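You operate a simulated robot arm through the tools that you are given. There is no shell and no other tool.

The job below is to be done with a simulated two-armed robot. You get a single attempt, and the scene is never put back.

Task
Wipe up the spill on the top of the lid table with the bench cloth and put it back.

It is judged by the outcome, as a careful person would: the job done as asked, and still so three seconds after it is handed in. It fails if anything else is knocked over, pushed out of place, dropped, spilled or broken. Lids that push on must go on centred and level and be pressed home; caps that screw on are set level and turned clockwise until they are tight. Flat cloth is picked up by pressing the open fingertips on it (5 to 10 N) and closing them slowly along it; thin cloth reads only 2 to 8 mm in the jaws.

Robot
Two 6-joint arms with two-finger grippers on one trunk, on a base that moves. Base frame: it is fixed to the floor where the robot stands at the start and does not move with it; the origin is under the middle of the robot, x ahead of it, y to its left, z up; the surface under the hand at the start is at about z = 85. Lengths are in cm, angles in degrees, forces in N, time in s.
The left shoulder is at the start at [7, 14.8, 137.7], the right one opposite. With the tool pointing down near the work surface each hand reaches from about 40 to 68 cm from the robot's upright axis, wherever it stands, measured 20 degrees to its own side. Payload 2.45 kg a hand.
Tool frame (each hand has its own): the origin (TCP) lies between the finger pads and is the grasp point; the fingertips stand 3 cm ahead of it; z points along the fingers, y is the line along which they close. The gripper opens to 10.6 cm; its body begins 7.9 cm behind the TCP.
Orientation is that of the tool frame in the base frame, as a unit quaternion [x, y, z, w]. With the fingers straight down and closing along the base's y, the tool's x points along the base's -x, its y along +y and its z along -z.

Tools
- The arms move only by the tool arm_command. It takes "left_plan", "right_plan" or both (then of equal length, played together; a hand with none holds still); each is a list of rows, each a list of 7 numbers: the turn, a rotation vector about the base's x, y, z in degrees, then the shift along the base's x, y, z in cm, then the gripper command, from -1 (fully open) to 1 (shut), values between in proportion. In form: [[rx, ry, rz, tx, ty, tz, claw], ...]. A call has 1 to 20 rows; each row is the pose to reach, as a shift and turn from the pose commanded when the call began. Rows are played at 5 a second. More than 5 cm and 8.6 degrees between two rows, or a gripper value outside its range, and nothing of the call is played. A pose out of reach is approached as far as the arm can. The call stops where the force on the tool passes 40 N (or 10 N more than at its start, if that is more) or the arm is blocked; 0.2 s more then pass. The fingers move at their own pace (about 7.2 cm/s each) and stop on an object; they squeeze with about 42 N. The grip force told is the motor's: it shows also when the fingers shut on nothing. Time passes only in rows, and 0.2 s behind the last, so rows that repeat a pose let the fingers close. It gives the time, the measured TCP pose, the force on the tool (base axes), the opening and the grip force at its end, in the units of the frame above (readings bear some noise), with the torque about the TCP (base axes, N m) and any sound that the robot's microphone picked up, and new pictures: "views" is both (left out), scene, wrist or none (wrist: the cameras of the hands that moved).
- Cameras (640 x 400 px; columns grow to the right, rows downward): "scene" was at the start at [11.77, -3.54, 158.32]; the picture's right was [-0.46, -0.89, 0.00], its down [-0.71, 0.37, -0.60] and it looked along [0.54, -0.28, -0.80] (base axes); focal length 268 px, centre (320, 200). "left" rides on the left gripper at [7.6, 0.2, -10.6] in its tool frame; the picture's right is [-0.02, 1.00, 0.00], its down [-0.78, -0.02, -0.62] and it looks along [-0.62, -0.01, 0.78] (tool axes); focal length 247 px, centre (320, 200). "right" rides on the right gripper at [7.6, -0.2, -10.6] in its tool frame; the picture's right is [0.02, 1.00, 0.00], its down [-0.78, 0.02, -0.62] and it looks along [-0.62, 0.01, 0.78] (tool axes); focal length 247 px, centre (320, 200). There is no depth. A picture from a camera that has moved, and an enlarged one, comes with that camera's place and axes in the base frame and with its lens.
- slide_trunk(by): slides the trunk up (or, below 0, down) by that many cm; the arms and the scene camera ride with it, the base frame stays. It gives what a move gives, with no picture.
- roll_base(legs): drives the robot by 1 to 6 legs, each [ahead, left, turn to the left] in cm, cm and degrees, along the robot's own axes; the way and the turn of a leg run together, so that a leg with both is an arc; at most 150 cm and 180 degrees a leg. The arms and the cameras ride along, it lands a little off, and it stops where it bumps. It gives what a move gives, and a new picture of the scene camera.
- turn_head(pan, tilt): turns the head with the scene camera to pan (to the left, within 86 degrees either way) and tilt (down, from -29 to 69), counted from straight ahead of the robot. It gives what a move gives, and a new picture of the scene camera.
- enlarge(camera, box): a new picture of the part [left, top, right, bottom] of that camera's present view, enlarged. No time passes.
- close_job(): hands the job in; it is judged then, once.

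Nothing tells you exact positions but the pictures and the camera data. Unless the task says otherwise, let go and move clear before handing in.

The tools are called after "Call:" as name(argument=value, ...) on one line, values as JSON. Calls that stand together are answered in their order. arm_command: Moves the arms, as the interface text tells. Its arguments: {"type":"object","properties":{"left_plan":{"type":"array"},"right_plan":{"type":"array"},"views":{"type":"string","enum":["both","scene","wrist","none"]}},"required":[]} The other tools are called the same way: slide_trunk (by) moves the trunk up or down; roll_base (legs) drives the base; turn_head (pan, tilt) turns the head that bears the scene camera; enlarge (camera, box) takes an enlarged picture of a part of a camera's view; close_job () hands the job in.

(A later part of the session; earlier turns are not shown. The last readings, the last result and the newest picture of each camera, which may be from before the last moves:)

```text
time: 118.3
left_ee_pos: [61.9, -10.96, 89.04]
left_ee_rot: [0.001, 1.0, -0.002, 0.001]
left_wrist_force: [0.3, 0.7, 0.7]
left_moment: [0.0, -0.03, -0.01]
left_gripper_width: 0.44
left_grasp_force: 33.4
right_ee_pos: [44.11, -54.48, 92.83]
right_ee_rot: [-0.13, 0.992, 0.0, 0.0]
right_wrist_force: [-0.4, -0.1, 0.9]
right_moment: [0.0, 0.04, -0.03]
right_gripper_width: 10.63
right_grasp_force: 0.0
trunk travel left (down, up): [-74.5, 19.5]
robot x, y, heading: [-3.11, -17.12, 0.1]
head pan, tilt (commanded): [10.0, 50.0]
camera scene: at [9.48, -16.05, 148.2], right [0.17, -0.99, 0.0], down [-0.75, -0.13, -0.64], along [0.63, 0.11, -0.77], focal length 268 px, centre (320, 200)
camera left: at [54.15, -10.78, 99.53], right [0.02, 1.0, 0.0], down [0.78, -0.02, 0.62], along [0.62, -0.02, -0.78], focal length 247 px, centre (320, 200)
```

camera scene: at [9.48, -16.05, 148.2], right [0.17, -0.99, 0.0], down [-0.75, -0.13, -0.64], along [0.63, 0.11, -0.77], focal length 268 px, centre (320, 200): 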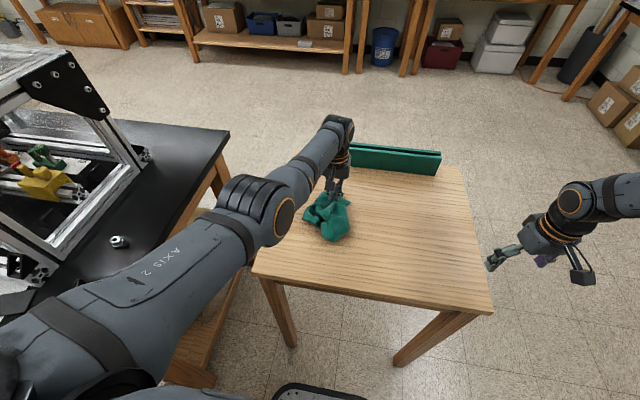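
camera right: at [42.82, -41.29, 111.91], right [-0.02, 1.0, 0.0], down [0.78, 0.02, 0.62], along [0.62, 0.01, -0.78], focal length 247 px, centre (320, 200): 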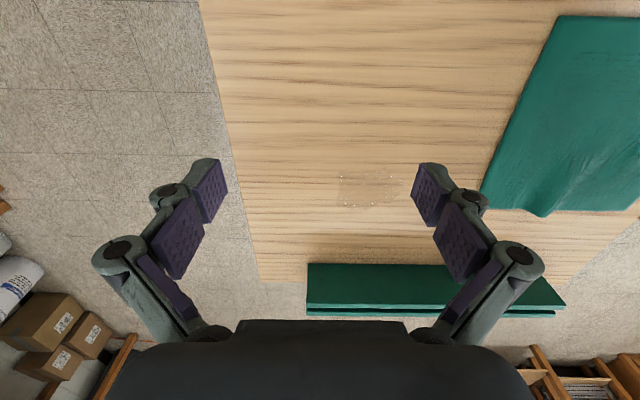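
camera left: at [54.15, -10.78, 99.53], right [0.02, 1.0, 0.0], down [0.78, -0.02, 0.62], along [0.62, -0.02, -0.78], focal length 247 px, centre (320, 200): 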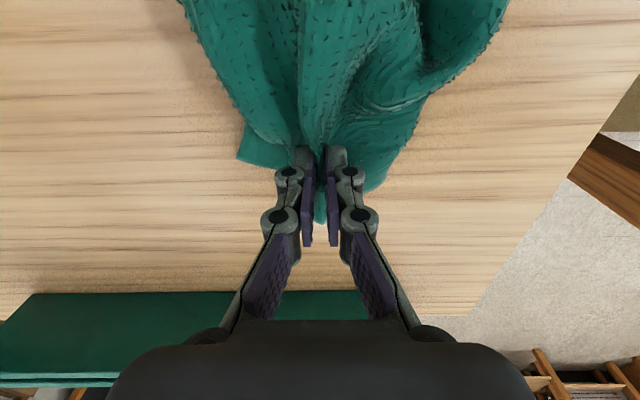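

The cloth rests on the table at home, though crumpled. I'll release it gently, rise, and look at its shape.

Call:
arm_command(left_plan=[[0, 0, 0, 0, 0, -0.3, 1], [0, 0, 0, 0, 0, -0.4, 0.8], [0, 0, 0, 0, 0, -0.4, 0.6], [0, 0, 0, 0, 0, -0.4, 0.4], [0, 0, 0, 0, 0, -0.4, 0.2], [0, 0, 0, 0, 0, -0.2, 0], [0, 0, 0, 0, 0, 0.5, -0.1], [0, 0, 0, 0, 0, 2, -0.1], [0, 0, 0, 0, 0, 4, -0.1], [0, 0, 0, 0, 0, 7, -0.1], [0, 0, 0, 0, 0, 10, -0.1], [0, 0, 0, 0, 0, 12, -0.1], [0, 0, 0, 0, 0, 12, -0.1]], views="both")

Call:
turn_head(pan=0, tilt=58)

```text
time: 121.1
left_ee_pos: [61.89, -10.89, 101.11]
left_ee_rot: [0.002, 1.0, 0.0, 0.002]
left_wrist_force: [-0.2, 0.3, 1.1]
left_moment: [0.0, 0.0, 0.01]
left_gripper_width: 5.81
left_grasp_force: 0.2
right_ee_pos: [44.15, -54.39, 92.96]
right_ee_rot: [-0.129, 0.992, 0.002, 0.0]
right_wrist_force: [0.5, 0.5, 0.0]
right_moment: [-0.01, -0.03, -0.04]
right_gripper_width: 10.6
right_grasp_force: 0.1
trunk travel left (down, up): [-74.5, 19.5]
robot x, y, heading: [-3.15, -17.52, -0.2]
head pan, tilt (commanded): [10.0, 50.0]
camera scene: at [9.55, -16.04, 148.19], right [0.17, -0.99, 0.0], down [-0.76, -0.13, -0.64], along [0.63, 0.11, -0.77], focal length 268 px, centre (320, 200)
camera left: at [54.14, -10.77, 111.73], right [0.02, 1.0, 0.0], down [0.78, -0.02, 0.62], along [0.62, -0.02, -0.78], focal length 247 px, centre (320, 200)
```

scene: 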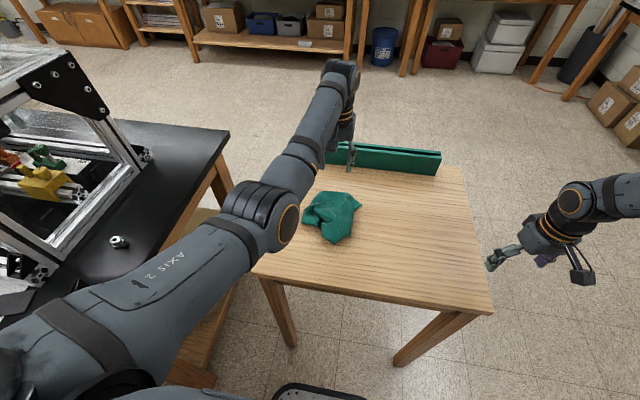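
left: 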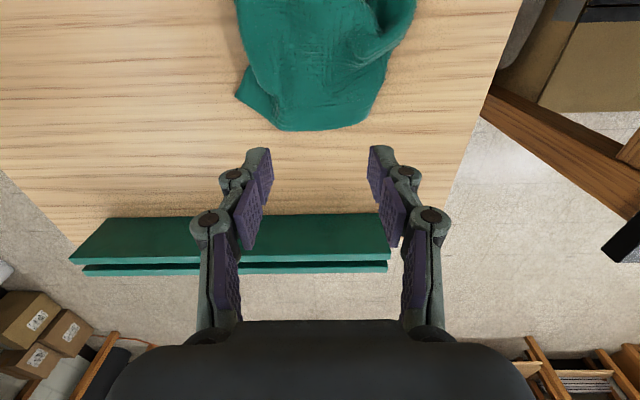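

```text
time: 121.8
left_ee_pos: [61.91, -11.03, 101.13]
left_ee_rot: [0.002, 1.0, -0.001, 0.001]
left_wrist_force: [-0.3, -0.6, -0.3]
left_moment: [0.02, 0.01, -0.01]
left_gripper_width: 5.83
left_grasp_force: 0.0
right_ee_pos: [44.2, -54.46, 92.81]
right_ee_rot: [-0.129, 0.992, 0.001, -0.001]
right_wrist_force: [0.7, 0.0, -0.4]
right_moment: [-0.01, -0.03, 0.0]
right_gripper_width: 10.61
right_grasp_force: 0.2
trunk travel left (down, up): [-74.5, 19.5]
robot x, y, heading: [-3.04, -17.48, -0.3]
head pan, tilt (commanded): [0.0, 58.0]
camera scene: at [8.83, -17.38, 147.18], right [0.0, -1.0, 0.0], down [-0.85, 0.0, -0.53], along [0.53, 0.0, -0.85], focal length 268 px, centre (320, 200)
```

scene: 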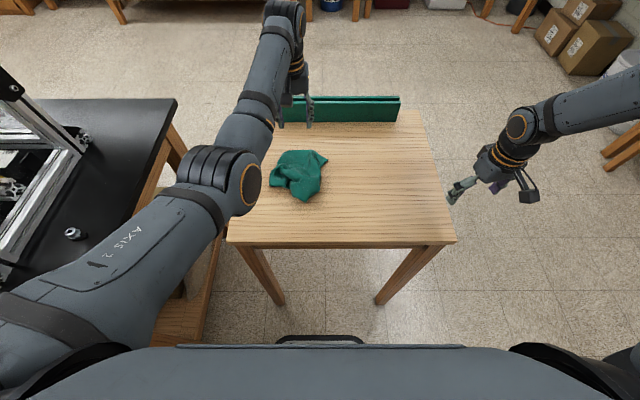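

Call:
enlarge(camera="scene", box=[240, 130, 360, 220])

Call:
enlarge(camera="left", box=[180, 0, 480, 160])

```text
4.44 times, centred on (300, 175) of scene
camera zoom: at [8.83, -17.38, 147.18], right [0.0, -1.0, 0.0], down [-0.85, 0.0, -0.53], along [0.53, 0.0, -0.85], focal length 1189 px, centre (409, 311)
```

zoom: 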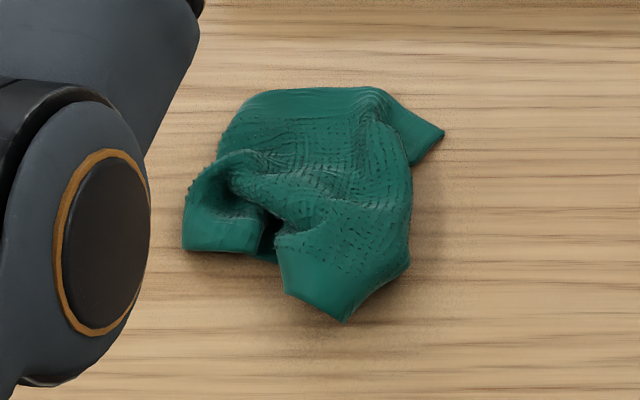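

```text
2.13 times, centred on (330, 80) of left
camera zoom: at [54.12, -10.78, 111.71], right [0.02, 1.0, 0.0], down [0.78, -0.02, 0.62], along [0.62, -0.02, -0.78], focal length 527 px, centre (299, 456)
```

zoom: 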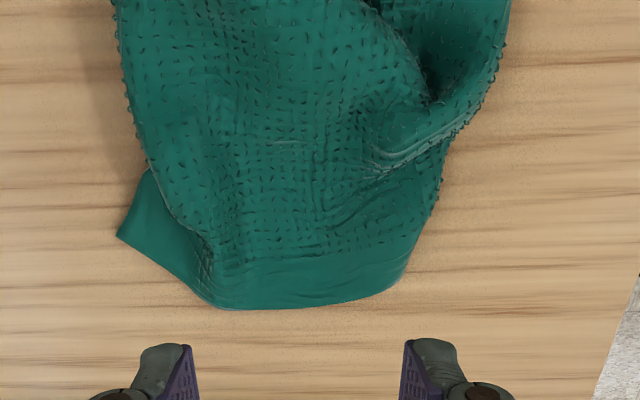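

The wiped area is clean. The cloth is home but crumpled, spanning x 47–66, y −20 to −3, so I want to spread it closer to how it lay. I'll back up so the wrist camera sees the whole cloth from above.

Call:
roll_base(legs=[[-18, 0, 0]])

Call:
enlarge(camera="left", box=[120, 0, 520, 250])

```text
time: 123.4
left_ee_pos: [43.61, -10.97, 101.14]
left_ee_rot: [0.001, 1.0, -0.001, 0.001]
left_wrist_force: [-0.8, -0.7, 0.0]
left_moment: [0.01, 0.01, 0.04]
left_gripper_width: 5.82
left_grasp_force: 0.1
right_ee_pos: [26.08, -54.3, 92.84]
right_ee_rot: [-0.13, 0.991, 0.001, -0.001]
right_wrist_force: [0.5, -0.4, -0.6]
right_moment: [0.01, 0.02, 0.0]
right_gripper_width: 10.58
right_grasp_force: 0.0
trunk travel left (down, up): [-74.5, 19.5]
robot x, y, heading: [-21.37, -17.23, -0.1]
head pan, tilt (commanded): [0.0, 58.0]
camera scene: at [-9.24, -17.36, 147.15], right [0.0, -1.0, 0.0], down [-0.85, 0.0, -0.53], along [0.53, 0.0, -0.85], focal length 268 px, centre (320, 200)
```

scene: 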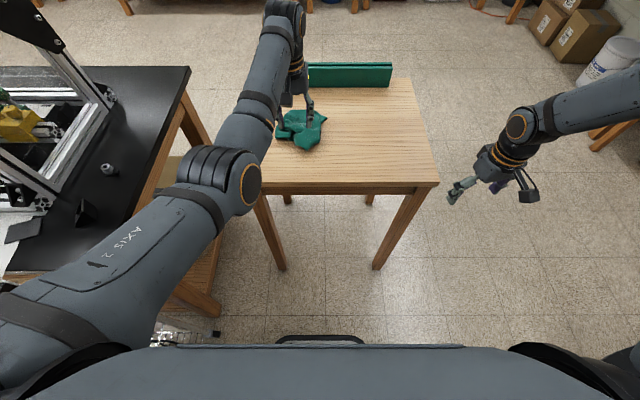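

```text
1.60 times, centred on (320, 125) of left
camera zoom: at [35.98, -10.68, 111.6], right [0.02, 1.0, 0.0], down [0.78, -0.02, 0.62], along [0.62, -0.02, -0.78], focal length 395 px, centre (320, 320)
```

zoom: 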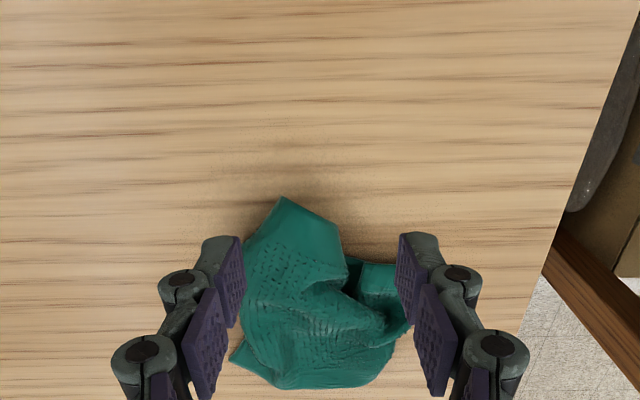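

I can see the near-right corner at about (46.3, −13.6) and the near-left flap folded in at about (52–54, −5). I'll go and pinch the near-left flap to draw it back out to its place.

Call:
roll_base(legs=[[13, 6, 0]])

Call:
arm_command(left_plan=[[0, 0, 0, -1, 0, -1, -0.1], [0, 0, 0, -2, 0, -2.5, -0.1], [0, 0, 0, -3, 0, -4, -0.1], [0, 0, 0, -3, 0, -6, -0.1], [0, 0, 0, -3, 0, -6, -0.1]], views="both")

```text
time: 124.7
left_ee_pos: [56.4, -5.01, 101.26]
left_ee_rot: [0.001, 1.0, 0.0, 0.003]
left_wrist_force: [-0.1, -0.1, 0.4]
left_moment: [0.02, -0.03, 0.01]
left_gripper_width: 5.83
left_grasp_force: 0.0
right_ee_pos: [38.74, -48.57, 92.92]
right_ee_rot: [-0.13, 0.991, 0.001, 0.001]
right_wrist_force: [-0.4, -0.2, -0.1]
right_moment: [-0.05, 0.0, 0.01]
right_gripper_width: 10.6
right_grasp_force: 0.1
trunk travel left (down, up): [-74.5, 19.5]
robot x, y, heading: [-8.57, -11.36, 0.4]
head pan, tilt (commanded): [0.0, 58.0]
camera scene: at [3.26, -11.51, 147.2], right [0.0, -1.0, 0.0], down [-0.85, 0.0, -0.53], along [0.53, 0.0, -0.85], focal length 268 px, centre (320, 200)
```

scene: 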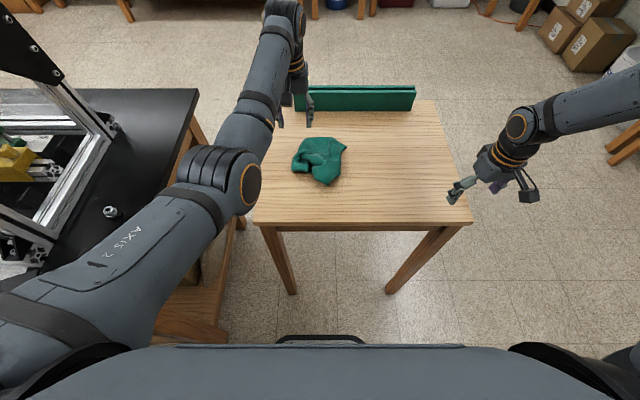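

```text
time: 125.9
left_ee_pos: [53.58, -4.92, 95.12]
left_ee_rot: [0.001, 1.0, -0.002, 0.001]
left_wrist_force: [0.1, -0.3, 0.8]
left_moment: [-0.03, -0.01, -0.01]
left_gripper_width: 5.83
left_grasp_force: 0.2
right_ee_pos: [38.82, -48.49, 92.86]
right_ee_rot: [-0.129, 0.992, 0.0, -0.001]
right_wrist_force: [-0.5, 0.4, -0.8]
right_moment: [0.05, -0.03, 0.01]
right_gripper_width: 10.59
right_grasp_force: 0.0
trunk travel left (down, up): [-74.5, 19.5]
robot x, y, heading: [-8.68, -11.03, 0.2]
head pan, tilt (commanded): [0.0, 58.0]
camera scene: at [3.5, -11.43, 147.18], right [0.0, -1.0, 0.0], down [-0.85, 0.0, -0.53], along [0.53, 0.0, -0.85], focal length 268 px, centre (320, 200)
camera left: at [45.88, -4.67, 105.74], right [0.02, 1.0, 0.0], down [0.78, -0.02, 0.62], along [0.62, -0.02, -0.78], focal length 247 px, centre (320, 200)
```

scene: 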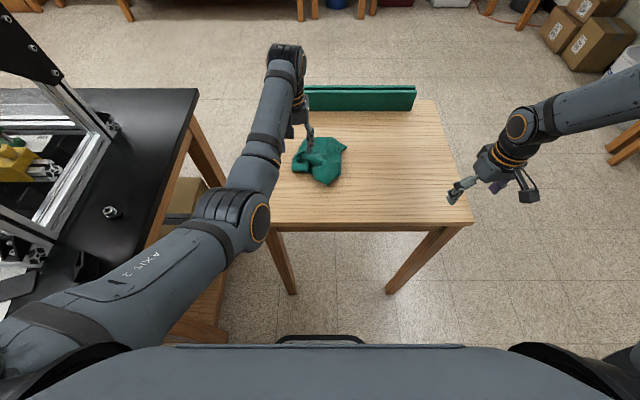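
left: 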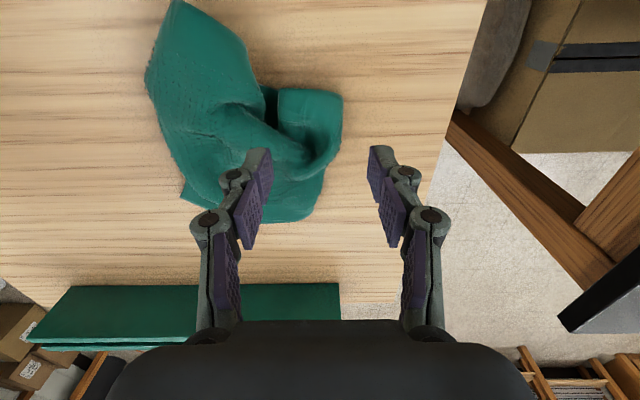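

The flap spans y −8 to −3.2 at x 51–55. I'll narrow the fingers to about 2.6 cm over its outer corner and lower onto it.

Call:
arm_command(left_plan=[[0, 0, 0, -0.5, 0.3, -1, 0.2], [0, 0, 0, -1.1, 0.6, -2.5, 0.5], [0, 0, 0, -1.1, 0.6, -4, 0.5], [0, 0, 0, -1.1, 0.6, -5, 0.5], [0, 0, 0, -1.1, 0.6, -5.6, 0.5], [0, 0, 0, -1.1, 0.6, -5.6, 0.5]], views="wrist")

```text
time: 127.3
left_ee_pos: [52.31, -4.36, 89.48]
left_ee_rot: [0.0, 1.0, -0.001, 0.002]
left_wrist_force: [1.1, 0.3, 0.2]
left_moment: [-0.04, 0.0, 0.02]
left_gripper_width: 2.65
left_grasp_force: 0.0
right_ee_pos: [38.89, -48.38, 92.7]
right_ee_rot: [-0.13, 0.991, 0.001, 0.0]
right_wrist_force: [0.2, -0.1, 0.5]
right_moment: [-0.01, -0.04, -0.02]
right_gripper_width: 10.61
right_grasp_force: 0.1
trunk travel left (down, up): [-74.5, 19.5]
robot x, y, heading: [-8.93, -11.64, 0.2]
head pan, tilt (commanded): [0.0, 58.0]
camera left: at [44.76, -4.13, 100.1], right [0.02, 1.0, 0.0], down [0.78, -0.02, 0.62], along [0.62, -0.02, -0.78], focal length 247 px, centre (320, 200)
```

left: 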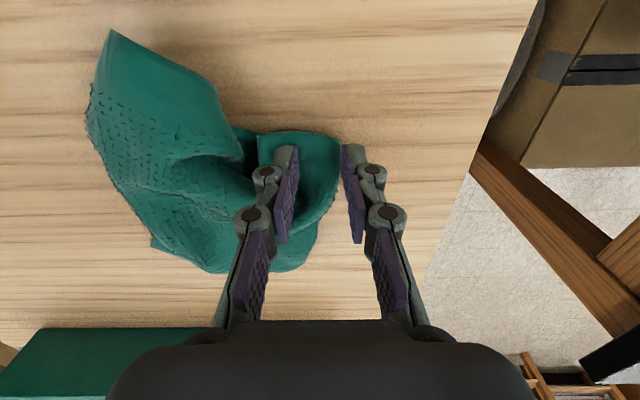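

The fingers straddle the outer half of the flap. I'll lower to contact and close slowly.

Call:
arm_command(left_plan=[[0, 0, 0, 0, -0.3, -0.5, 0.45], [0, 0, 0, 0, -0.4, -1, 0.45], [0, 0, 0, 0, -0.4, -1.4, 0.45], [0, 0, 0, 0, -0.4, -1.5, 0.5], [0, 0, 0, 0, -0.4, -1.5, 0.58], [0, 0, 0, 0, -0.4, -1.5, 0.66], [0, 0, 0, 0, -0.4, -1.5, 0.74], [0, 0, 0, 0, -0.4, -1.45, 0.82], [0, 0, 0, 0, -0.4, -1.4, 0.9], [0, 0, 0, 0, -0.4, -1.35, 1], [0, 0, 0, 0, -0.4, -1.3, 1], [0, 0, 0, 0, -0.4, -1.3, 1]], views="wrist")

```text
time: 129.9
left_ee_pos: [52.1, -4.83, 88.26]
left_ee_rot: [0.002, 1.0, -0.001, 0.002]
left_wrist_force: [0.0, 1.0, 11.2]
left_moment: [0.01, -0.02, 0.04]
left_gripper_width: 0.47
left_grasp_force: 33.4
right_ee_pos: [38.81, -48.32, 92.89]
right_ee_rot: [-0.131, 0.991, 0.001, 0.001]
right_wrist_force: [0.2, -0.3, -0.1]
right_moment: [0.03, -0.02, 0.02]
right_gripper_width: 10.58
right_grasp_force: 0.0
trunk travel left (down, up): [-74.5, 19.5]
robot x, y, heading: [-8.87, -11.55, 0.2]
head pan, tilt (commanded): [0.0, 58.0]
camera left: at [44.48, -4.53, 98.87], right [0.02, 1.0, 0.0], down [0.78, -0.02, 0.62], along [0.62, -0.02, -0.78], focal length 247 px, centre (320, 200)
```

left: 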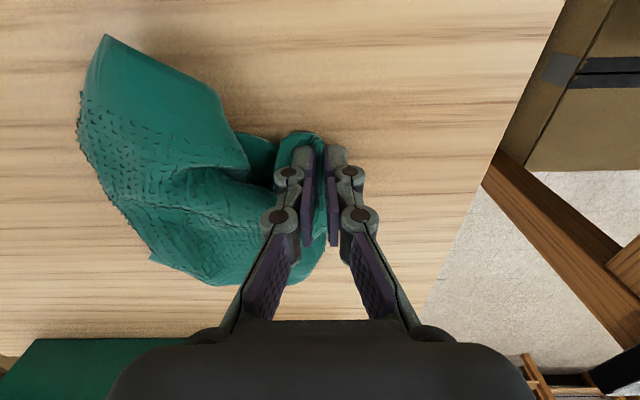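

The flap is pinched. I'll lift it slightly and draw it out toward its corner position with the base, about 7 cm back and 6 cm left.

Call:
arm_command(left_plan=[[0, 0, 0, 0, 0, 0.6, 1], [0, 0, 0, 0, 0, 1.2, 1], [0, 0, 0, 0, 0, 2, 1], [0, 0, 0, 0, 0, 2, 1]], views="none")

Call:
roll_base(legs=[[-7, 6, 0]])

Call:
enlarge(camera="left", box=[0, 0, 640, 400])

```text
time: 130.9
left_ee_pos: [52.38, -4.74, 90.23]
left_ee_rot: [0.001, 1.0, -0.001, 0.002]
left_wrist_force: [0.2, -0.2, 0.2]
left_moment: [-0.02, 0.01, 0.01]
left_gripper_width: 0.54
left_grasp_force: 32.9
right_ee_pos: [38.97, -48.49, 92.83]
right_ee_rot: [-0.129, 0.992, 0.001, 0.0]
right_wrist_force: [-0.2, 0.5, -0.2]
right_moment: [-0.01, 0.0, -0.01]
right_gripper_width: 10.59
right_grasp_force: 0.0
trunk travel left (down, up): [-74.5, 19.5]
robot x, y, heading: [-8.61, -11.17, 0.0]
head pan, tilt (commanded): [0.0, 58.0]
```

```text
time: 132.0
left_ee_pos: [45.47, 1.22, 90.17]
left_ee_rot: [0.001, 1.0, -0.001, 0.002]
left_wrist_force: [-0.1, -0.6, -0.5]
left_moment: [-0.01, 0.03, 0.06]
left_gripper_width: 0.56
left_grasp_force: 34.4
right_ee_pos: [32.1, -42.56, 92.82]
right_ee_rot: [-0.13, 0.991, 0.001, 0.0]
right_wrist_force: [0.1, -0.3, 0.1]
right_moment: [0.01, -0.01, 0.0]
right_gripper_width: 10.58
right_grasp_force: 0.0
trunk travel left (down, up): [-74.5, 19.5]
robot x, y, heading: [-15.55, -5.62, -0.2]
head pan, tilt (commanded): [0.0, 58.0]
camera scene: at [-3.27, -5.57, 147.16], right [0.0, -1.0, 0.0], down [-0.85, 0.0, -0.53], along [0.53, 0.0, -0.85], focal length 268 px, centre (320, 200)
```

scene: 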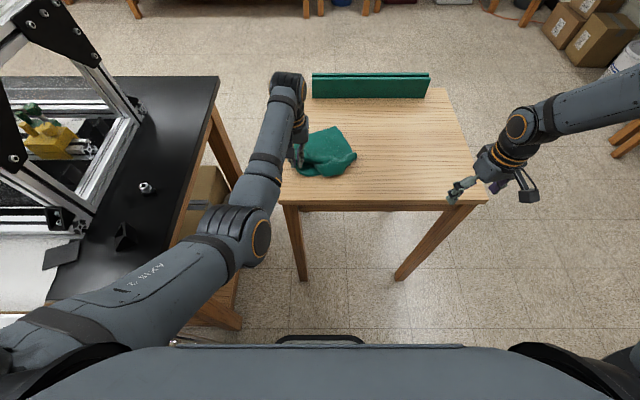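

```text
1.00 times, centred on (320, 200) of left (not enlarged: the box is as wide or as high as the picture)
camera zoom: at [37.84, 1.35, 100.78], right [0.02, 1.0, 0.0], down [0.78, -0.02, 0.62], along [0.62, -0.02, -0.78], focal length 247 px, centre (320, 200)
```

zoom: 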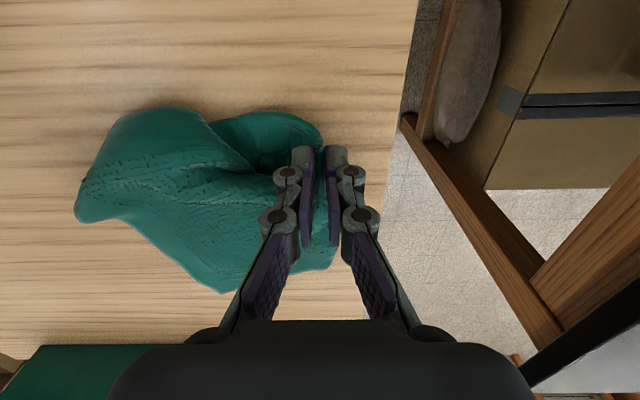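

The cloth has opened out noticeably. I'll set this corner down, release, and look again.

Call:
arm_command(left_plan=[[0, 0, 0, 0, 0, -0.8, 1], [0, 0, 0, 0, 0, -1.6, 1], [0, 0, 0, 0, 0, -1.6, 0.8], [0, 0, 0, 0, 0, -1.6, 0.6], [0, 0, 0, 0, 0, -1.6, 0.5], [0, 0, 0, 0, 0, -0.5, 0.5], [0, 0, 0, 0, 0, 2, 0.5], [0, 0, 0, 0, 0, 5, 0.5], [0, 0, 0, 0, 0, 8, 0.3], [0, 0, 0, 0, 0, 11, 0], [0, 0, 0, 0, 0, 11, 0]], views="both")

Call:
enlarge(camera="scene", box=[260, 100, 400, 205])

```text
time: 134.4
left_ee_pos: [45.35, 1.18, 101.26]
left_ee_rot: [0.001, 1.0, -0.001, 0.002]
left_wrist_force: [0.5, 0.5, 0.7]
left_moment: [0.01, -0.02, -0.01]
left_gripper_width: 5.28
left_grasp_force: 0.0
right_ee_pos: [32.01, -42.47, 92.85]
right_ee_rot: [-0.131, 0.991, 0.001, 0.0]
right_wrist_force: [0.6, 0.1, -0.2]
right_moment: [0.01, 0.0, -0.03]
right_gripper_width: 10.59
right_grasp_force: 0.1
trunk travel left (down, up): [-74.5, 19.5]
robot x, y, heading: [-15.54, -5.6, 0.2]
head pan, tilt (commanded): [0.0, 58.0]
camera scene: at [-3.36, -5.48, 147.17], right [0.0, -1.0, 0.0], down [-0.85, 0.0, -0.53], along [0.53, 0.0, -0.85], focal length 268 px, centre (320, 200)
camera left: at [37.63, 1.33, 111.99], right [0.02, 1.0, 0.0], down [0.78, -0.02, 0.62], along [0.62, -0.02, -0.78], focal length 247 px, centre (320, 200)
```

scene: 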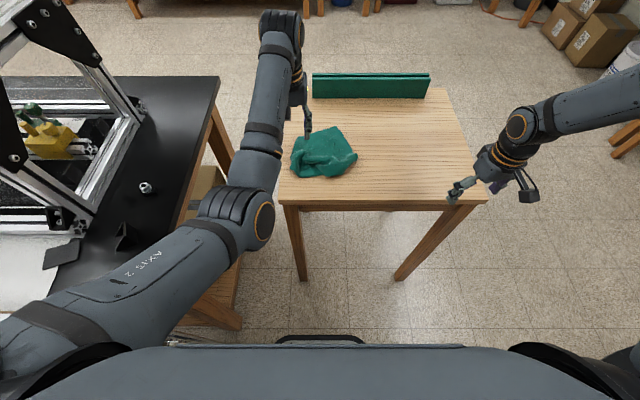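
left: 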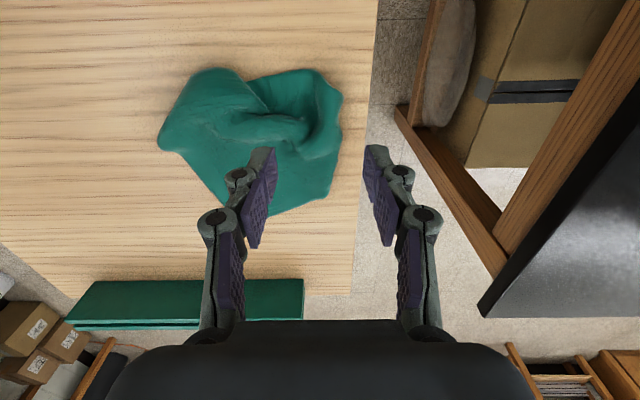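

```text
3.81 times, centred on (330, 152) of scene
camera zoom: at [-3.36, -5.48, 147.17], right [0.0, -1.0, 0.0], down [-0.85, 0.0, -0.53], along [0.53, 0.0, -0.85], focal length 1019 px, centre (282, 381)
```

zoom: 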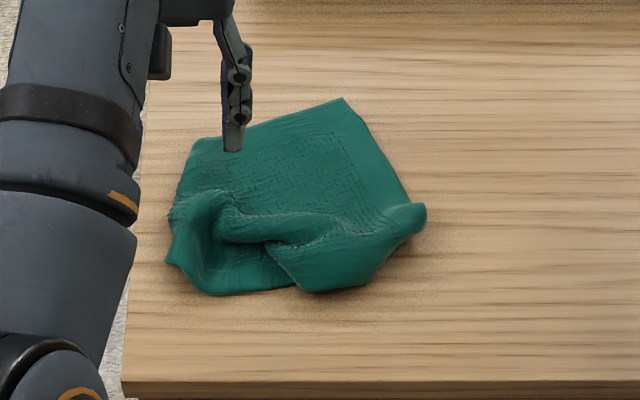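

The cloth is opening out well: it now spans x 43–64, y −17 to +3. The near-right part is still folded, so I'll zoom in on it.

Call:
enlarge(camera="left", box=[140, 50, 360, 220])

Call:
enlarge(camera="scene", box=[290, 120, 370, 185])

```text
2.35 times, centred on (250, 135) of left
camera zoom: at [37.63, 1.33, 111.99], right [0.02, 1.0, 0.0], down [0.78, -0.02, 0.62], along [0.62, -0.02, -0.78], focal length 581 px, centre (485, 353)
```

zoom: 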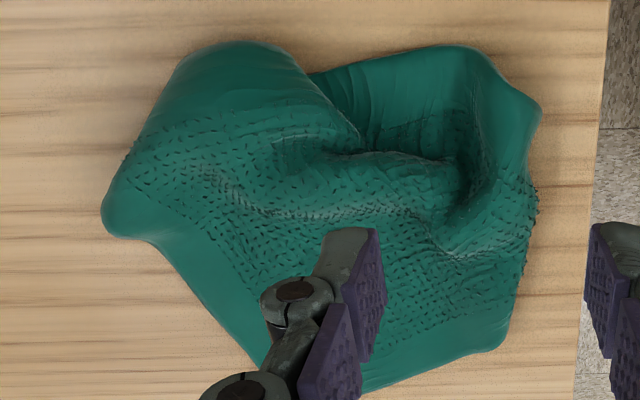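

```text
6.15 times, centred on (330, 152) of scene
camera zoom: at [-3.36, -5.48, 147.17], right [0.0, -1.0, 0.0], down [-0.85, 0.0, -0.53], along [0.53, 0.0, -0.85], focal length 1646 px, centre (258, 492)
```

zoom: 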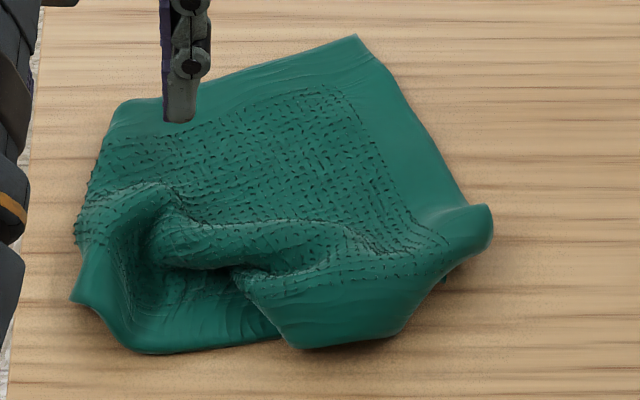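

The near-right corner stands up at about (50.4, −17), and the far-right corner has been drawn in to about (64, −10.7). I'll pinch the far-right corner first and draw it back out to the right.

Call:
roll_base(legs=[[15.5, -12.5, 0]])

Call:
arm_command(left_plan=[[0, 0, 0, 0.7, 0, -2, 0.2], [0, 0, 0, 1.4, 0, -4, 0.4], [0, 0, 0, 1.6, 0, -6, 0.4], [0, 0, 0, 1.6, 0, -8, 0.4], [0, 0, 0, 1.6, 0, -8, 0.4]], views="both")

```text
time: 136.0
left_ee_pos: [60.61, -11.04, 101.41]
left_ee_rot: [0.001, 1.0, -0.002, 0.003]
left_wrist_force: [-0.5, 0.4, 0.5]
left_moment: [0.01, -0.01, -0.05]
left_gripper_width: 5.32
left_grasp_force: 0.0
right_ee_pos: [47.55, -54.67, 93.03]
right_ee_rot: [-0.131, 0.991, 0.0, 0.0]
right_wrist_force: [-0.6, -0.4, 0.4]
right_moment: [-0.02, -0.01, -0.02]
right_gripper_width: 10.6
right_grasp_force: 0.0
trunk travel left (down, up): [-74.5, 19.5]
robot x, y, heading: [-0.13, -17.69, -0.1]
head pan, tilt (commanded): [0.0, 58.0]
camera scene: at [12.01, -17.67, 147.19], right [0.0, -1.0, 0.0], down [-0.85, 0.0, -0.53], along [0.53, 0.0, -0.85], focal length 268 px, centre (320, 200)
```

scene: 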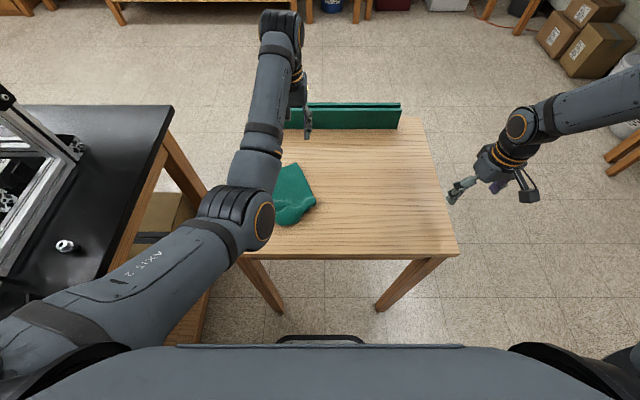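

```text
time: 137.2
left_ee_pos: [62.58, -11.09, 93.31]
left_ee_rot: [0.0, 1.0, -0.002, 0.004]
left_wrist_force: [0.1, -0.3, -0.1]
left_moment: [0.01, -0.01, 0.02]
left_gripper_width: 3.19
left_grasp_force: 0.1
right_ee_pos: [47.62, -54.8, 92.88]
right_ee_rot: [-0.131, 0.991, 0.001, -0.001]
right_wrist_force: [0.1, -0.1, 0.1]
right_moment: [0.0, 0.01, -0.01]
right_gripper_width: 10.59
right_grasp_force: 0.0
trunk travel left (down, up): [-74.5, 19.5]
robot x, y, heading: [0.03, -17.68, -0.2]
head pan, tilt (commanded): [0.0, 58.0]
camera scene: at [12.17, -17.8, 147.18], right [0.0, -1.0, 0.0], down [-0.85, 0.0, -0.53], along [0.53, 0.0, -0.85], focal length 268 px, centre (320, 200)
camera left: at [54.83, -10.89, 103.91], right [0.02, 1.0, 0.0], down [0.78, -0.02, 0.63], along [0.62, -0.01, -0.78], focal length 247 px, centre (320, 200)
```

scene: 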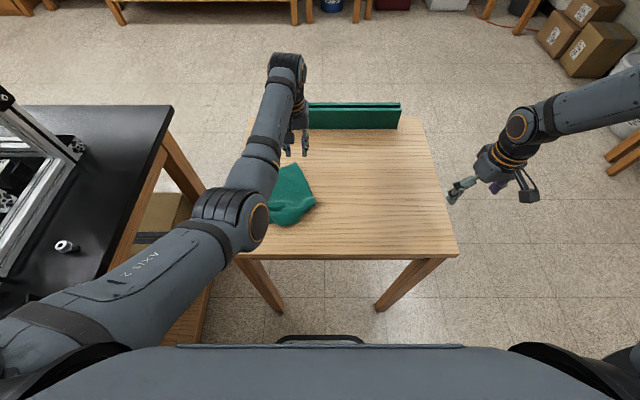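
left: 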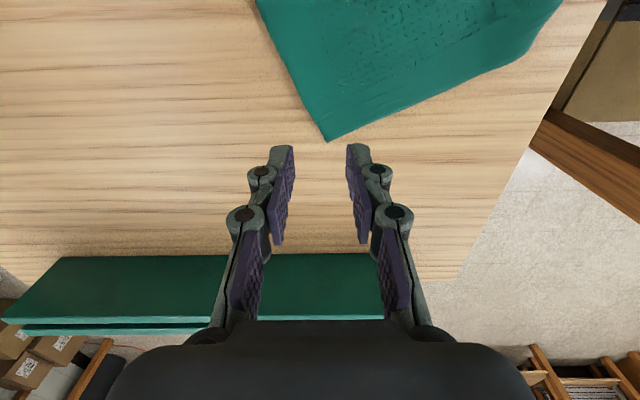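

The far-right corner tip is at (63.6, −10.6). I'll centre on (61.9, −10.2), lower to contact and pinch it.

Call:
arm_command(left_plan=[[0, 0, 0, -0.4, 0.4, -1.5, 0.4], [0, 0, 0, -0.7, 0.9, -3, 0.4], [0, 0, 0, -0.7, 0.9, -4.2, 0.4], [0, 0, 0, -0.7, 0.9, -5, 0.4], [0, 0, 0, -0.7, 0.9, -5.3, 0.4], [0, 0, 0, -0.7, 0.9, -5.4, 0.4], [0, 0, 0, -0.7, 0.9, -5.4, 0.4]], views="wrist")

```text
time: 138.8
left_ee_pos: [61.73, -10.32, 88.18]
left_ee_rot: [0.0, 1.0, -0.001, 0.004]
left_wrist_force: [2.4, 1.1, 18.5]
left_moment: [0.22, 0.04, -0.05]
left_gripper_width: 3.3
left_grasp_force: 4.1
right_ee_pos: [47.38, -54.92, 93.08]
right_ee_rot: [-0.13, 0.991, 0.001, 0.001]
right_wrist_force: [-1.1, -0.4, 0.6]
right_moment: [-0.02, -0.02, 0.0]
right_gripper_width: 10.59
right_grasp_force: 0.0
trunk travel left (down, up): [-74.5, 19.5]
robot x, y, heading: [0.33, -17.79, 0.2]
head pan, tilt (commanded): [0.0, 58.0]
camera left: at [53.96, -10.04, 98.75], right [0.02, 1.0, 0.0], down [0.78, -0.02, 0.63], along [0.63, -0.01, -0.78], focal length 247 px, centre (320, 200)
```

left: 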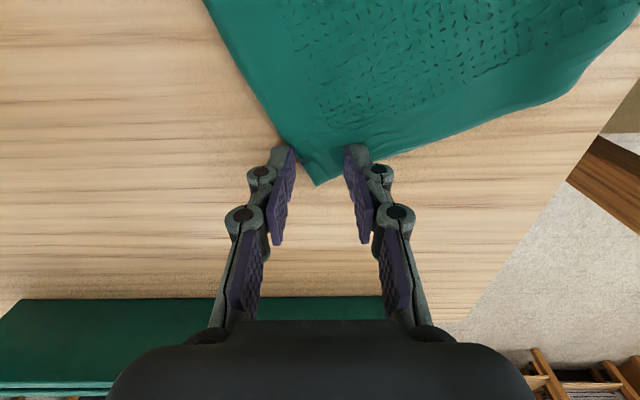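

Contact is a bit firm at 18 N; I'll ease by 0.25 cm and close slowly.

Call:
arm_command(left_plan=[[0, 0, 0, 0, 0, 0.22, 0.42], [0, 0, 0, 0, 0, 0.22, 0.5], [0, 0, 0, 0, 0, 0.22, 0.56], [0, 0, 0, 0, 0, 0.22, 0.62], [0, 0, 0, 0, 0, 0.22, 0.68], [0, 0, 0, 0, 0, 0.24, 0.74], [0, 0, 0, 0, 0, 0.26, 0.8], [0, 0, 0, 0, 0, 0.28, 0.86], [0, 0, 0, 0, 0, 0.3, 0.92], [0, 0, 0, 0, 0, 0.34, 1], [0, 0, 0, 0, 0, 0.34, 1], [0, 0, 0, 0, 0, 0.34, 1]], views="wrist")

```text
time: 141.4
left_ee_pos: [61.76, -10.1, 88.27]
left_ee_rot: [-0.001, 1.0, -0.001, 0.002]
left_wrist_force: [-0.4, -0.5, 1.8]
left_moment: [-0.01, 0.01, 0.01]
left_gripper_width: 0.03
left_grasp_force: 29.2
right_ee_pos: [47.54, -54.7, 92.87]
right_ee_rot: [-0.13, 0.992, 0.001, 0.0]
right_wrist_force: [0.1, 0.3, 0.6]
right_moment: [0.0, 0.0, 0.01]
right_gripper_width: 10.61
right_grasp_force: 0.0
trunk travel left (down, up): [-74.5, 19.5]
robot x, y, heading: [0.26, -17.64, 0.1]
head pan, tilt (commanded): [0.0, 58.0]
camera left: at [54.07, -9.98, 98.86], right [0.02, 1.0, 0.0], down [0.78, -0.02, 0.63], along [0.62, -0.02, -0.78], focal length 247 px, centre (320, 200)
```

left: 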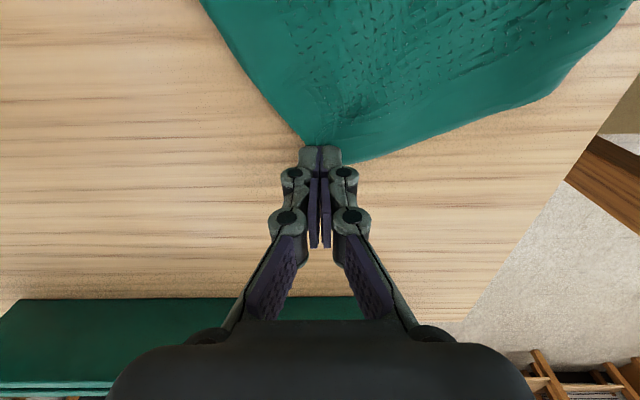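

The pinch slipped off the corner (jaws at 0). Instead I'll use a press-and-drag: set the closed fingertips on the corner's hem with light pressure and slide it outward to the right.

Call:
arm_command(left_plan=[[0, 0, 0, 0, 0, 1, 1], [0, 0, 0, -0.6, 0.5, 1.6, 1], [0, 0, 0, -1.2, 1, 1.6, 1], [0, 0, 0, -1.2, 1, 0.8, 1], [0, 0, 0, -1.2, 1, 0.3, 1], [0, 0, 0, -1.2, 1, 0, 1], [0, 0, 0, -1.2, 1, -0.1, 1], [0, 0, 0, -1.2, 1, -0.1, 1]], views="wrist")

```text
time: 143.2
left_ee_pos: [60.54, -9.22, 88.31]
left_ee_rot: [0.0, 1.0, -0.001, 0.002]
left_wrist_force: [-0.4, -1.4, 0.9]
left_moment: [-0.04, -0.04, -0.03]
left_gripper_width: 0.0
left_grasp_force: 28.1
right_ee_pos: [47.71, -54.78, 92.84]
right_ee_rot: [-0.131, 0.991, 0.001, 0.0]
right_wrist_force: [-0.1, -0.4, -0.2]
right_moment: [-0.02, 0.01, -0.03]
right_gripper_width: 10.6
right_grasp_force: 0.0
trunk travel left (down, up): [-74.5, 19.5]
robot x, y, heading: [0.05, -17.37, 0.0]
head pan, tilt (commanded): [0.0, 58.0]
camera left: at [52.87, -9.04, 98.84], right [0.02, 1.0, 0.0], down [0.78, -0.02, 0.63], along [0.63, -0.02, -0.78], focal length 247 px, centre (320, 200)
```

left: 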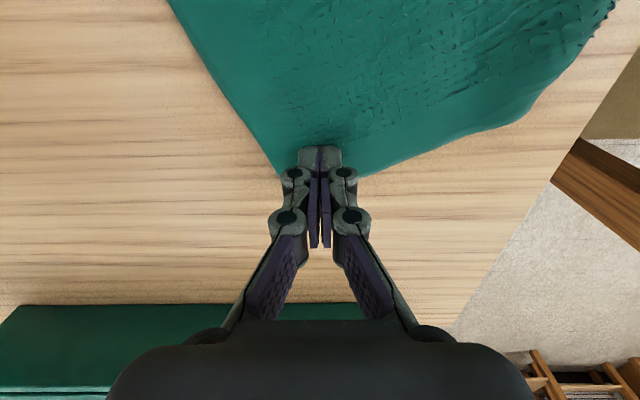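

Call:
arm_command(left_plan=[[0, 0, 0, 0, 0, -0.15, 1], [0, 0, 0, 0, 0, -0.3, 1], [0, 0, 0, 0, 0, -0.3, 1]], views="none")

```text
time: 144.0
left_ee_pos: [60.44, -9.19, 88.1]
left_ee_rot: [0.0, 1.0, -0.001, 0.004]
left_wrist_force: [1.7, -1.0, 10.0]
left_moment: [-0.03, -0.06, -0.04]
left_gripper_width: 0.01
left_grasp_force: 28.5
right_ee_pos: [47.63, -54.85, 92.82]
right_ee_rot: [-0.131, 0.991, 0.001, 0.001]
right_wrist_force: [0.7, -0.3, 0.0]
right_moment: [-0.02, 0.02, 0.0]
right_gripper_width: 10.61
right_grasp_force: 0.1
trunk travel left (down, up): [-74.5, 19.5]
robot x, y, heading: [0.27, -17.93, -0.1]
head pan, tilt (commanded): [0.0, 58.0]
```

10 N of contact. Now I'll drag the corner outward to the right and slightly forward.

Call:
arm_command(left_plan=[[0, 0, 0, 0.1, -0.8, 0, 1], [0, 0, 0, 0.3, -1.8, 0, 1], [0, 0, 0, 0.5, -2.8, 0, 1], [0, 0, 0, 0.6, -3.8, 0, 1], [0, 0, 0, 0.8, -4.8, 0, 1], [0, 0, 0, 1, -5.8, 0, 1], [0, 0, 0, 1.1, -6.8, 0, 1], [0, 0, 0, 1.3, -7.8, 0, 1], [0, 0, 0, 1.4, -8.6, 0, 1], [0, 0, 0, 1.4, -8.6, 0, 1]], views="both")

```text
time: 146.2
left_ee_pos: [61.86, -17.86, 88.09]
left_ee_rot: [0.0, 1.0, -0.002, 0.003]
left_wrist_force: [-1.0, 5.9, 19.1]
left_moment: [0.12, 0.03, 0.01]
left_gripper_width: 0.0
left_grasp_force: 28.9
right_ee_pos: [47.51, -54.67, 93.1]
right_ee_rot: [-0.131, 0.991, 0.0, 0.001]
right_wrist_force: [-0.5, -0.1, -0.1]
right_moment: [0.03, 0.02, 0.0]
right_gripper_width: 10.59
right_grasp_force: 0.0
trunk travel left (down, up): [-74.5, 19.5]
robot x, y, heading: [0.16, -17.96, 0.1]
head pan, tilt (commanded): [0.0, 58.0]
camera scene: at [11.82, -17.65, 147.21], right [0.0, -1.0, 0.0], down [-0.85, 0.0, -0.53], along [0.53, 0.0, -0.85], focal length 268 px, centre (320, 200)
camera left: at [54.06, -17.6, 98.62], right [0.02, 1.0, 0.0], down [0.78, -0.01, 0.63], along [0.63, -0.02, -0.78], focal length 247 px, centre (320, 200)
```

scene: 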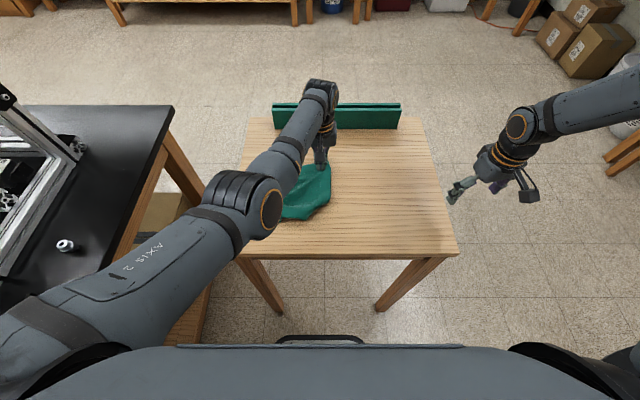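
left: 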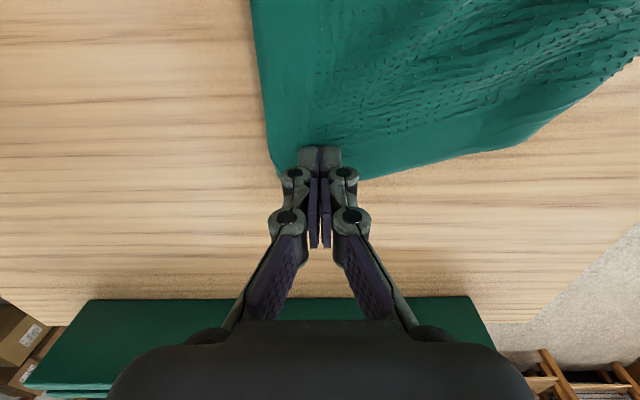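

Press-and-drag works very well: the right edge is now straight and the far-right corner is near (63.3, −19.5). I'll lift and back up to view the whole cloth again.

Call:
arm_command(left_plan=[[0, 0, 0, 0, 0, 1, 1], [0, 0, 0, 0, 1, 3, 1], [0, 0, 0, 0, 2, 5, 1], [0, 0, 0, -0.5, 4, 8, 1], [0, 0, 0, -0.5, 6, 11, 1], [0, 0, 0, -0.5, 8, 13, 1], [0, 0, 0, -0.5, 8, 13, 1]], views="none")

Call:
roll_base(legs=[[-17, 2, 0]])

Call:
enlarge(camera="left", box=[120, 0, 520, 250])

```text
time: 147.8
left_ee_pos: [61.33, -9.84, 100.94]
left_ee_rot: [0.0, 1.0, -0.001, 0.003]
left_wrist_force: [0.4, 0.0, -0.8]
left_moment: [-0.01, -0.02, -0.03]
left_gripper_width: 0.03
left_grasp_force: 28.5
right_ee_pos: [47.58, -54.85, 92.79]
right_ee_rot: [-0.13, 0.992, 0.001, 0.0]
right_wrist_force: [0.0, 0.1, -0.1]
right_moment: [0.01, 0.04, 0.0]
right_gripper_width: 10.62
right_grasp_force: 0.0
trunk travel left (down, up): [-74.5, 19.5]
robot x, y, heading: [0.47, -17.33, 0.1]
head pan, tilt (commanded): [0.0, 58.0]
```

```text
time: 149.3
left_ee_pos: [44.23, -7.77, 100.82]
left_ee_rot: [0.0, 1.0, -0.001, 0.003]
left_wrist_force: [0.0, -0.1, -0.1]
left_moment: [0.01, 0.01, 0.0]
left_gripper_width: 0.02
left_grasp_force: 28.2
right_ee_pos: [30.47, -52.71, 92.82]
right_ee_rot: [-0.131, 0.991, 0.001, -0.001]
right_wrist_force: [0.3, -0.1, -0.5]
right_moment: [-0.02, 0.0, 0.01]
right_gripper_width: 10.59
right_grasp_force: 0.0
trunk travel left (down, up): [-74.5, 19.5]
robot x, y, heading: [-17.03, -16.0, -0.1]
head pan, tilt (commanded): [0.0, 58.0]
camera scene: at [-4.93, -15.8, 147.15], right [0.0, -1.0, 0.0], down [-0.85, 0.0, -0.53], along [0.53, 0.0, -0.85], focal length 268 px, centre (320, 200)
```

scene: 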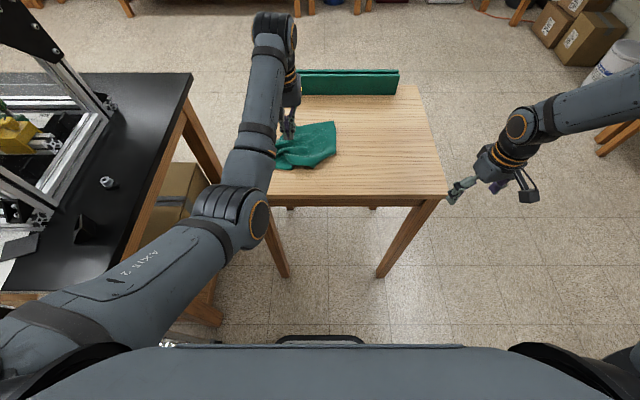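

```text
1.60 times, centred on (320, 125) of left
camera zoom: at [36.48, -7.58, 111.35], right [0.02, 1.0, 0.0], down [0.78, -0.02, 0.62], along [0.62, -0.01, -0.78], focal length 395 px, centre (320, 320)
```

zoom: 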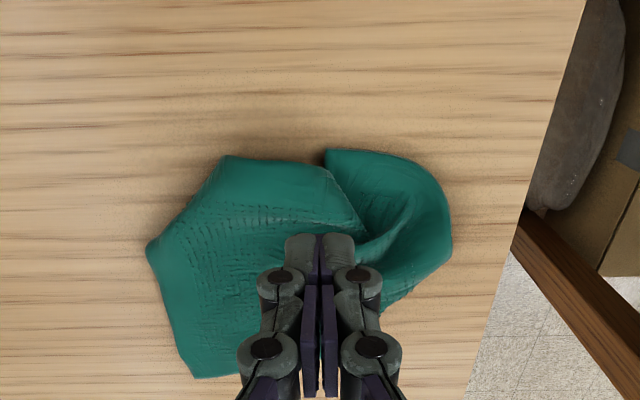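

The far-right corner is at its original spot (64, −20.3). The near-right corner is at about (43.9, −13.7) and needs to move right to y ≈ −20. I'll position over it and lower.

Call:
roll_base(legs=[[1.2, -6, 0]])

Call:
arm_command(left_plan=[[0, 0, 0, 0, 0, -3, 1], [0, 0, 0, 0, 0, -6, 1], [0, 0, 0, 0, 0, -9, 1], [0, 0, 0, 0, 0, -11, 1], [0, 0, 0, 0, 0, -11, 1]], views="wrist")

```text
time: 150.3
left_ee_pos: [45.15, -13.36, 100.85]
left_ee_rot: [-0.002, 1.0, -0.002, 0.003]
left_wrist_force: [0.0, 0.3, -0.2]
left_moment: [-0.04, 0.0, -0.03]
left_gripper_width: 0.0
left_grasp_force: 28.4
right_ee_pos: [31.59, -58.23, 93.0]
right_ee_rot: [-0.131, 0.991, -0.001, 0.0]
right_wrist_force: [0.1, 0.3, 0.1]
right_moment: [-0.04, 0.01, -0.03]
right_gripper_width: 10.61
right_grasp_force: 0.1
trunk travel left (down, up): [-74.5, 19.5]
robot x, y, heading: [-16.12, -21.27, 0.0]
head pan, tilt (commanded): [0.0, 58.0]
camera scene: at [-4.03, -21.31, 147.19], right [0.0, -1.0, 0.0], down [-0.85, 0.0, -0.53], along [0.53, 0.0, -0.85], focal length 268 px, centre (320, 200)
```

scene: 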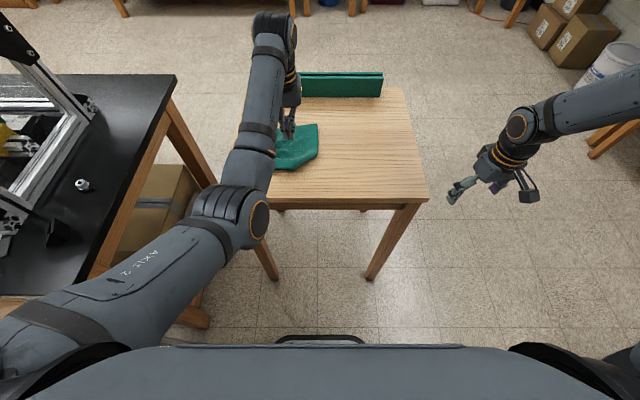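

```text
time: 151.5
left_ee_pos: [45.26, -13.74, 89.87]
left_ee_rot: [0.0, 1.0, -0.002, 0.002]
left_wrist_force: [0.9, -0.5, -0.6]
left_moment: [0.0, -0.01, -0.01]
left_gripper_width: 0.01
left_grasp_force: 28.7
right_ee_pos: [31.54, -58.7, 92.93]
right_ee_rot: [-0.132, 0.991, 0.001, 0.0]
right_wrist_force: [0.1, -1.3, -0.3]
right_moment: [0.02, 0.0, -0.01]
right_gripper_width: 10.62
right_grasp_force: 0.1
trunk travel left (down, up): [-74.5, 19.5]
robot x, y, heading: [-16.05, -21.45, 0.4]
head pan, tilt (commanded): [0.0, 58.0]
camera left: at [37.55, -13.48, 100.44], right [0.02, 1.0, 0.0], down [0.78, -0.01, 0.63], along [0.63, -0.01, -0.78], focal length 247 px, centre (320, 200)
```

left: 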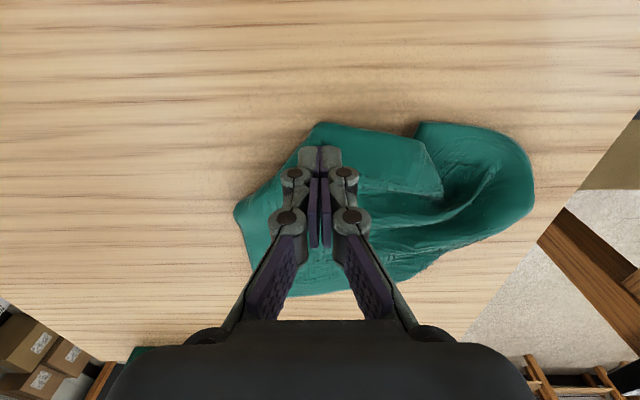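

The fingertips are just inside the near-right corner. I'll lower to contact.

Call:
arm_command(left_plan=[[0, 0, 0, 0, 0, -0.6, 1], [0, 0, 0, 0, 0, -1.1, 1], [0, 0, 0, 0, 0, -1.5, 1], [0, 0, 0, 0, 0, -1.7, 1], [0, 0, 0, 0, 0, -1.7, 1]], views="none")

```text
time: 152.7
left_ee_pos: [45.16, -13.68, 88.31]
left_ee_rot: [-0.001, 1.0, -0.001, 0.004]
left_wrist_force: [2.1, 0.4, 11.1]
left_moment: [-0.04, -0.12, 0.02]
left_gripper_width: 0.01
left_grasp_force: 28.2
right_ee_pos: [31.39, -58.55, 92.95]
right_ee_rot: [-0.131, 0.991, 0.001, 0.001]
right_wrist_force: [0.7, 0.1, -0.5]
right_moment: [-0.04, -0.01, -0.01]
right_gripper_width: 10.61
right_grasp_force: 0.0
trunk travel left (down, up): [-74.5, 19.5]
robot x, y, heading: [-16.1, -21.43, 0.3]
head pan, tilt (commanded): [0.0, 58.0]
```

Contact at 11 N. I'll drag this corner to the right.

Call:
arm_command(left_plan=[[0, 0, 0, 0, -0.8, 0, 1], [0, 0, 0, 0, -1.6, 0, 1], [0, 0, 0, -0.1, -2.5, 0, 1], [0, 0, 0, -0.2, -3.4, 0, 1], [0, 0, 0, -0.3, -4.3, 0, 1], [0, 0, 0, -0.4, -5.2, 0, 1], [0, 0, 0, -0.5, -6, 0, 1], [0, 0, 0, -0.5, -6, 0, 1]], views="wrist")

```text
time: 154.5
left_ee_pos: [44.63, -19.44, 88.27]
left_ee_rot: [-0.002, 1.0, -0.001, 0.003]
left_wrist_force: [0.6, 4.0, 10.1]
left_moment: [0.07, -0.04, 0.0]
left_gripper_width: 0.01
left_grasp_force: 28.4
right_ee_pos: [31.42, -58.54, 93.03]
right_ee_rot: [-0.132, 0.991, 0.0, 0.0]
right_wrist_force: [-0.1, 0.2, -0.1]
right_moment: [0.0, 0.0, -0.03]
right_gripper_width: 10.6
right_grasp_force: 0.0
trunk travel left (down, up): [-74.5, 19.5]
robot x, y, heading: [-16.27, -21.39, 0.3]
head pan, tilt (commanded): [0.0, 58.0]
camera left: at [36.98, -19.26, 98.87], right [0.02, 1.0, 0.0], down [0.78, -0.01, 0.63], along [0.63, -0.01, -0.78], focal length 247 px, centre (320, 200)
```

left: 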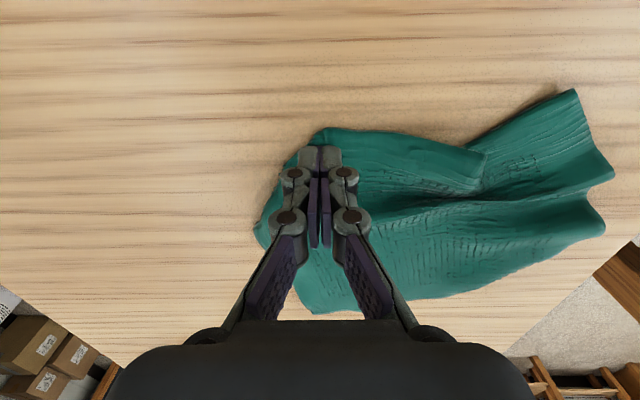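

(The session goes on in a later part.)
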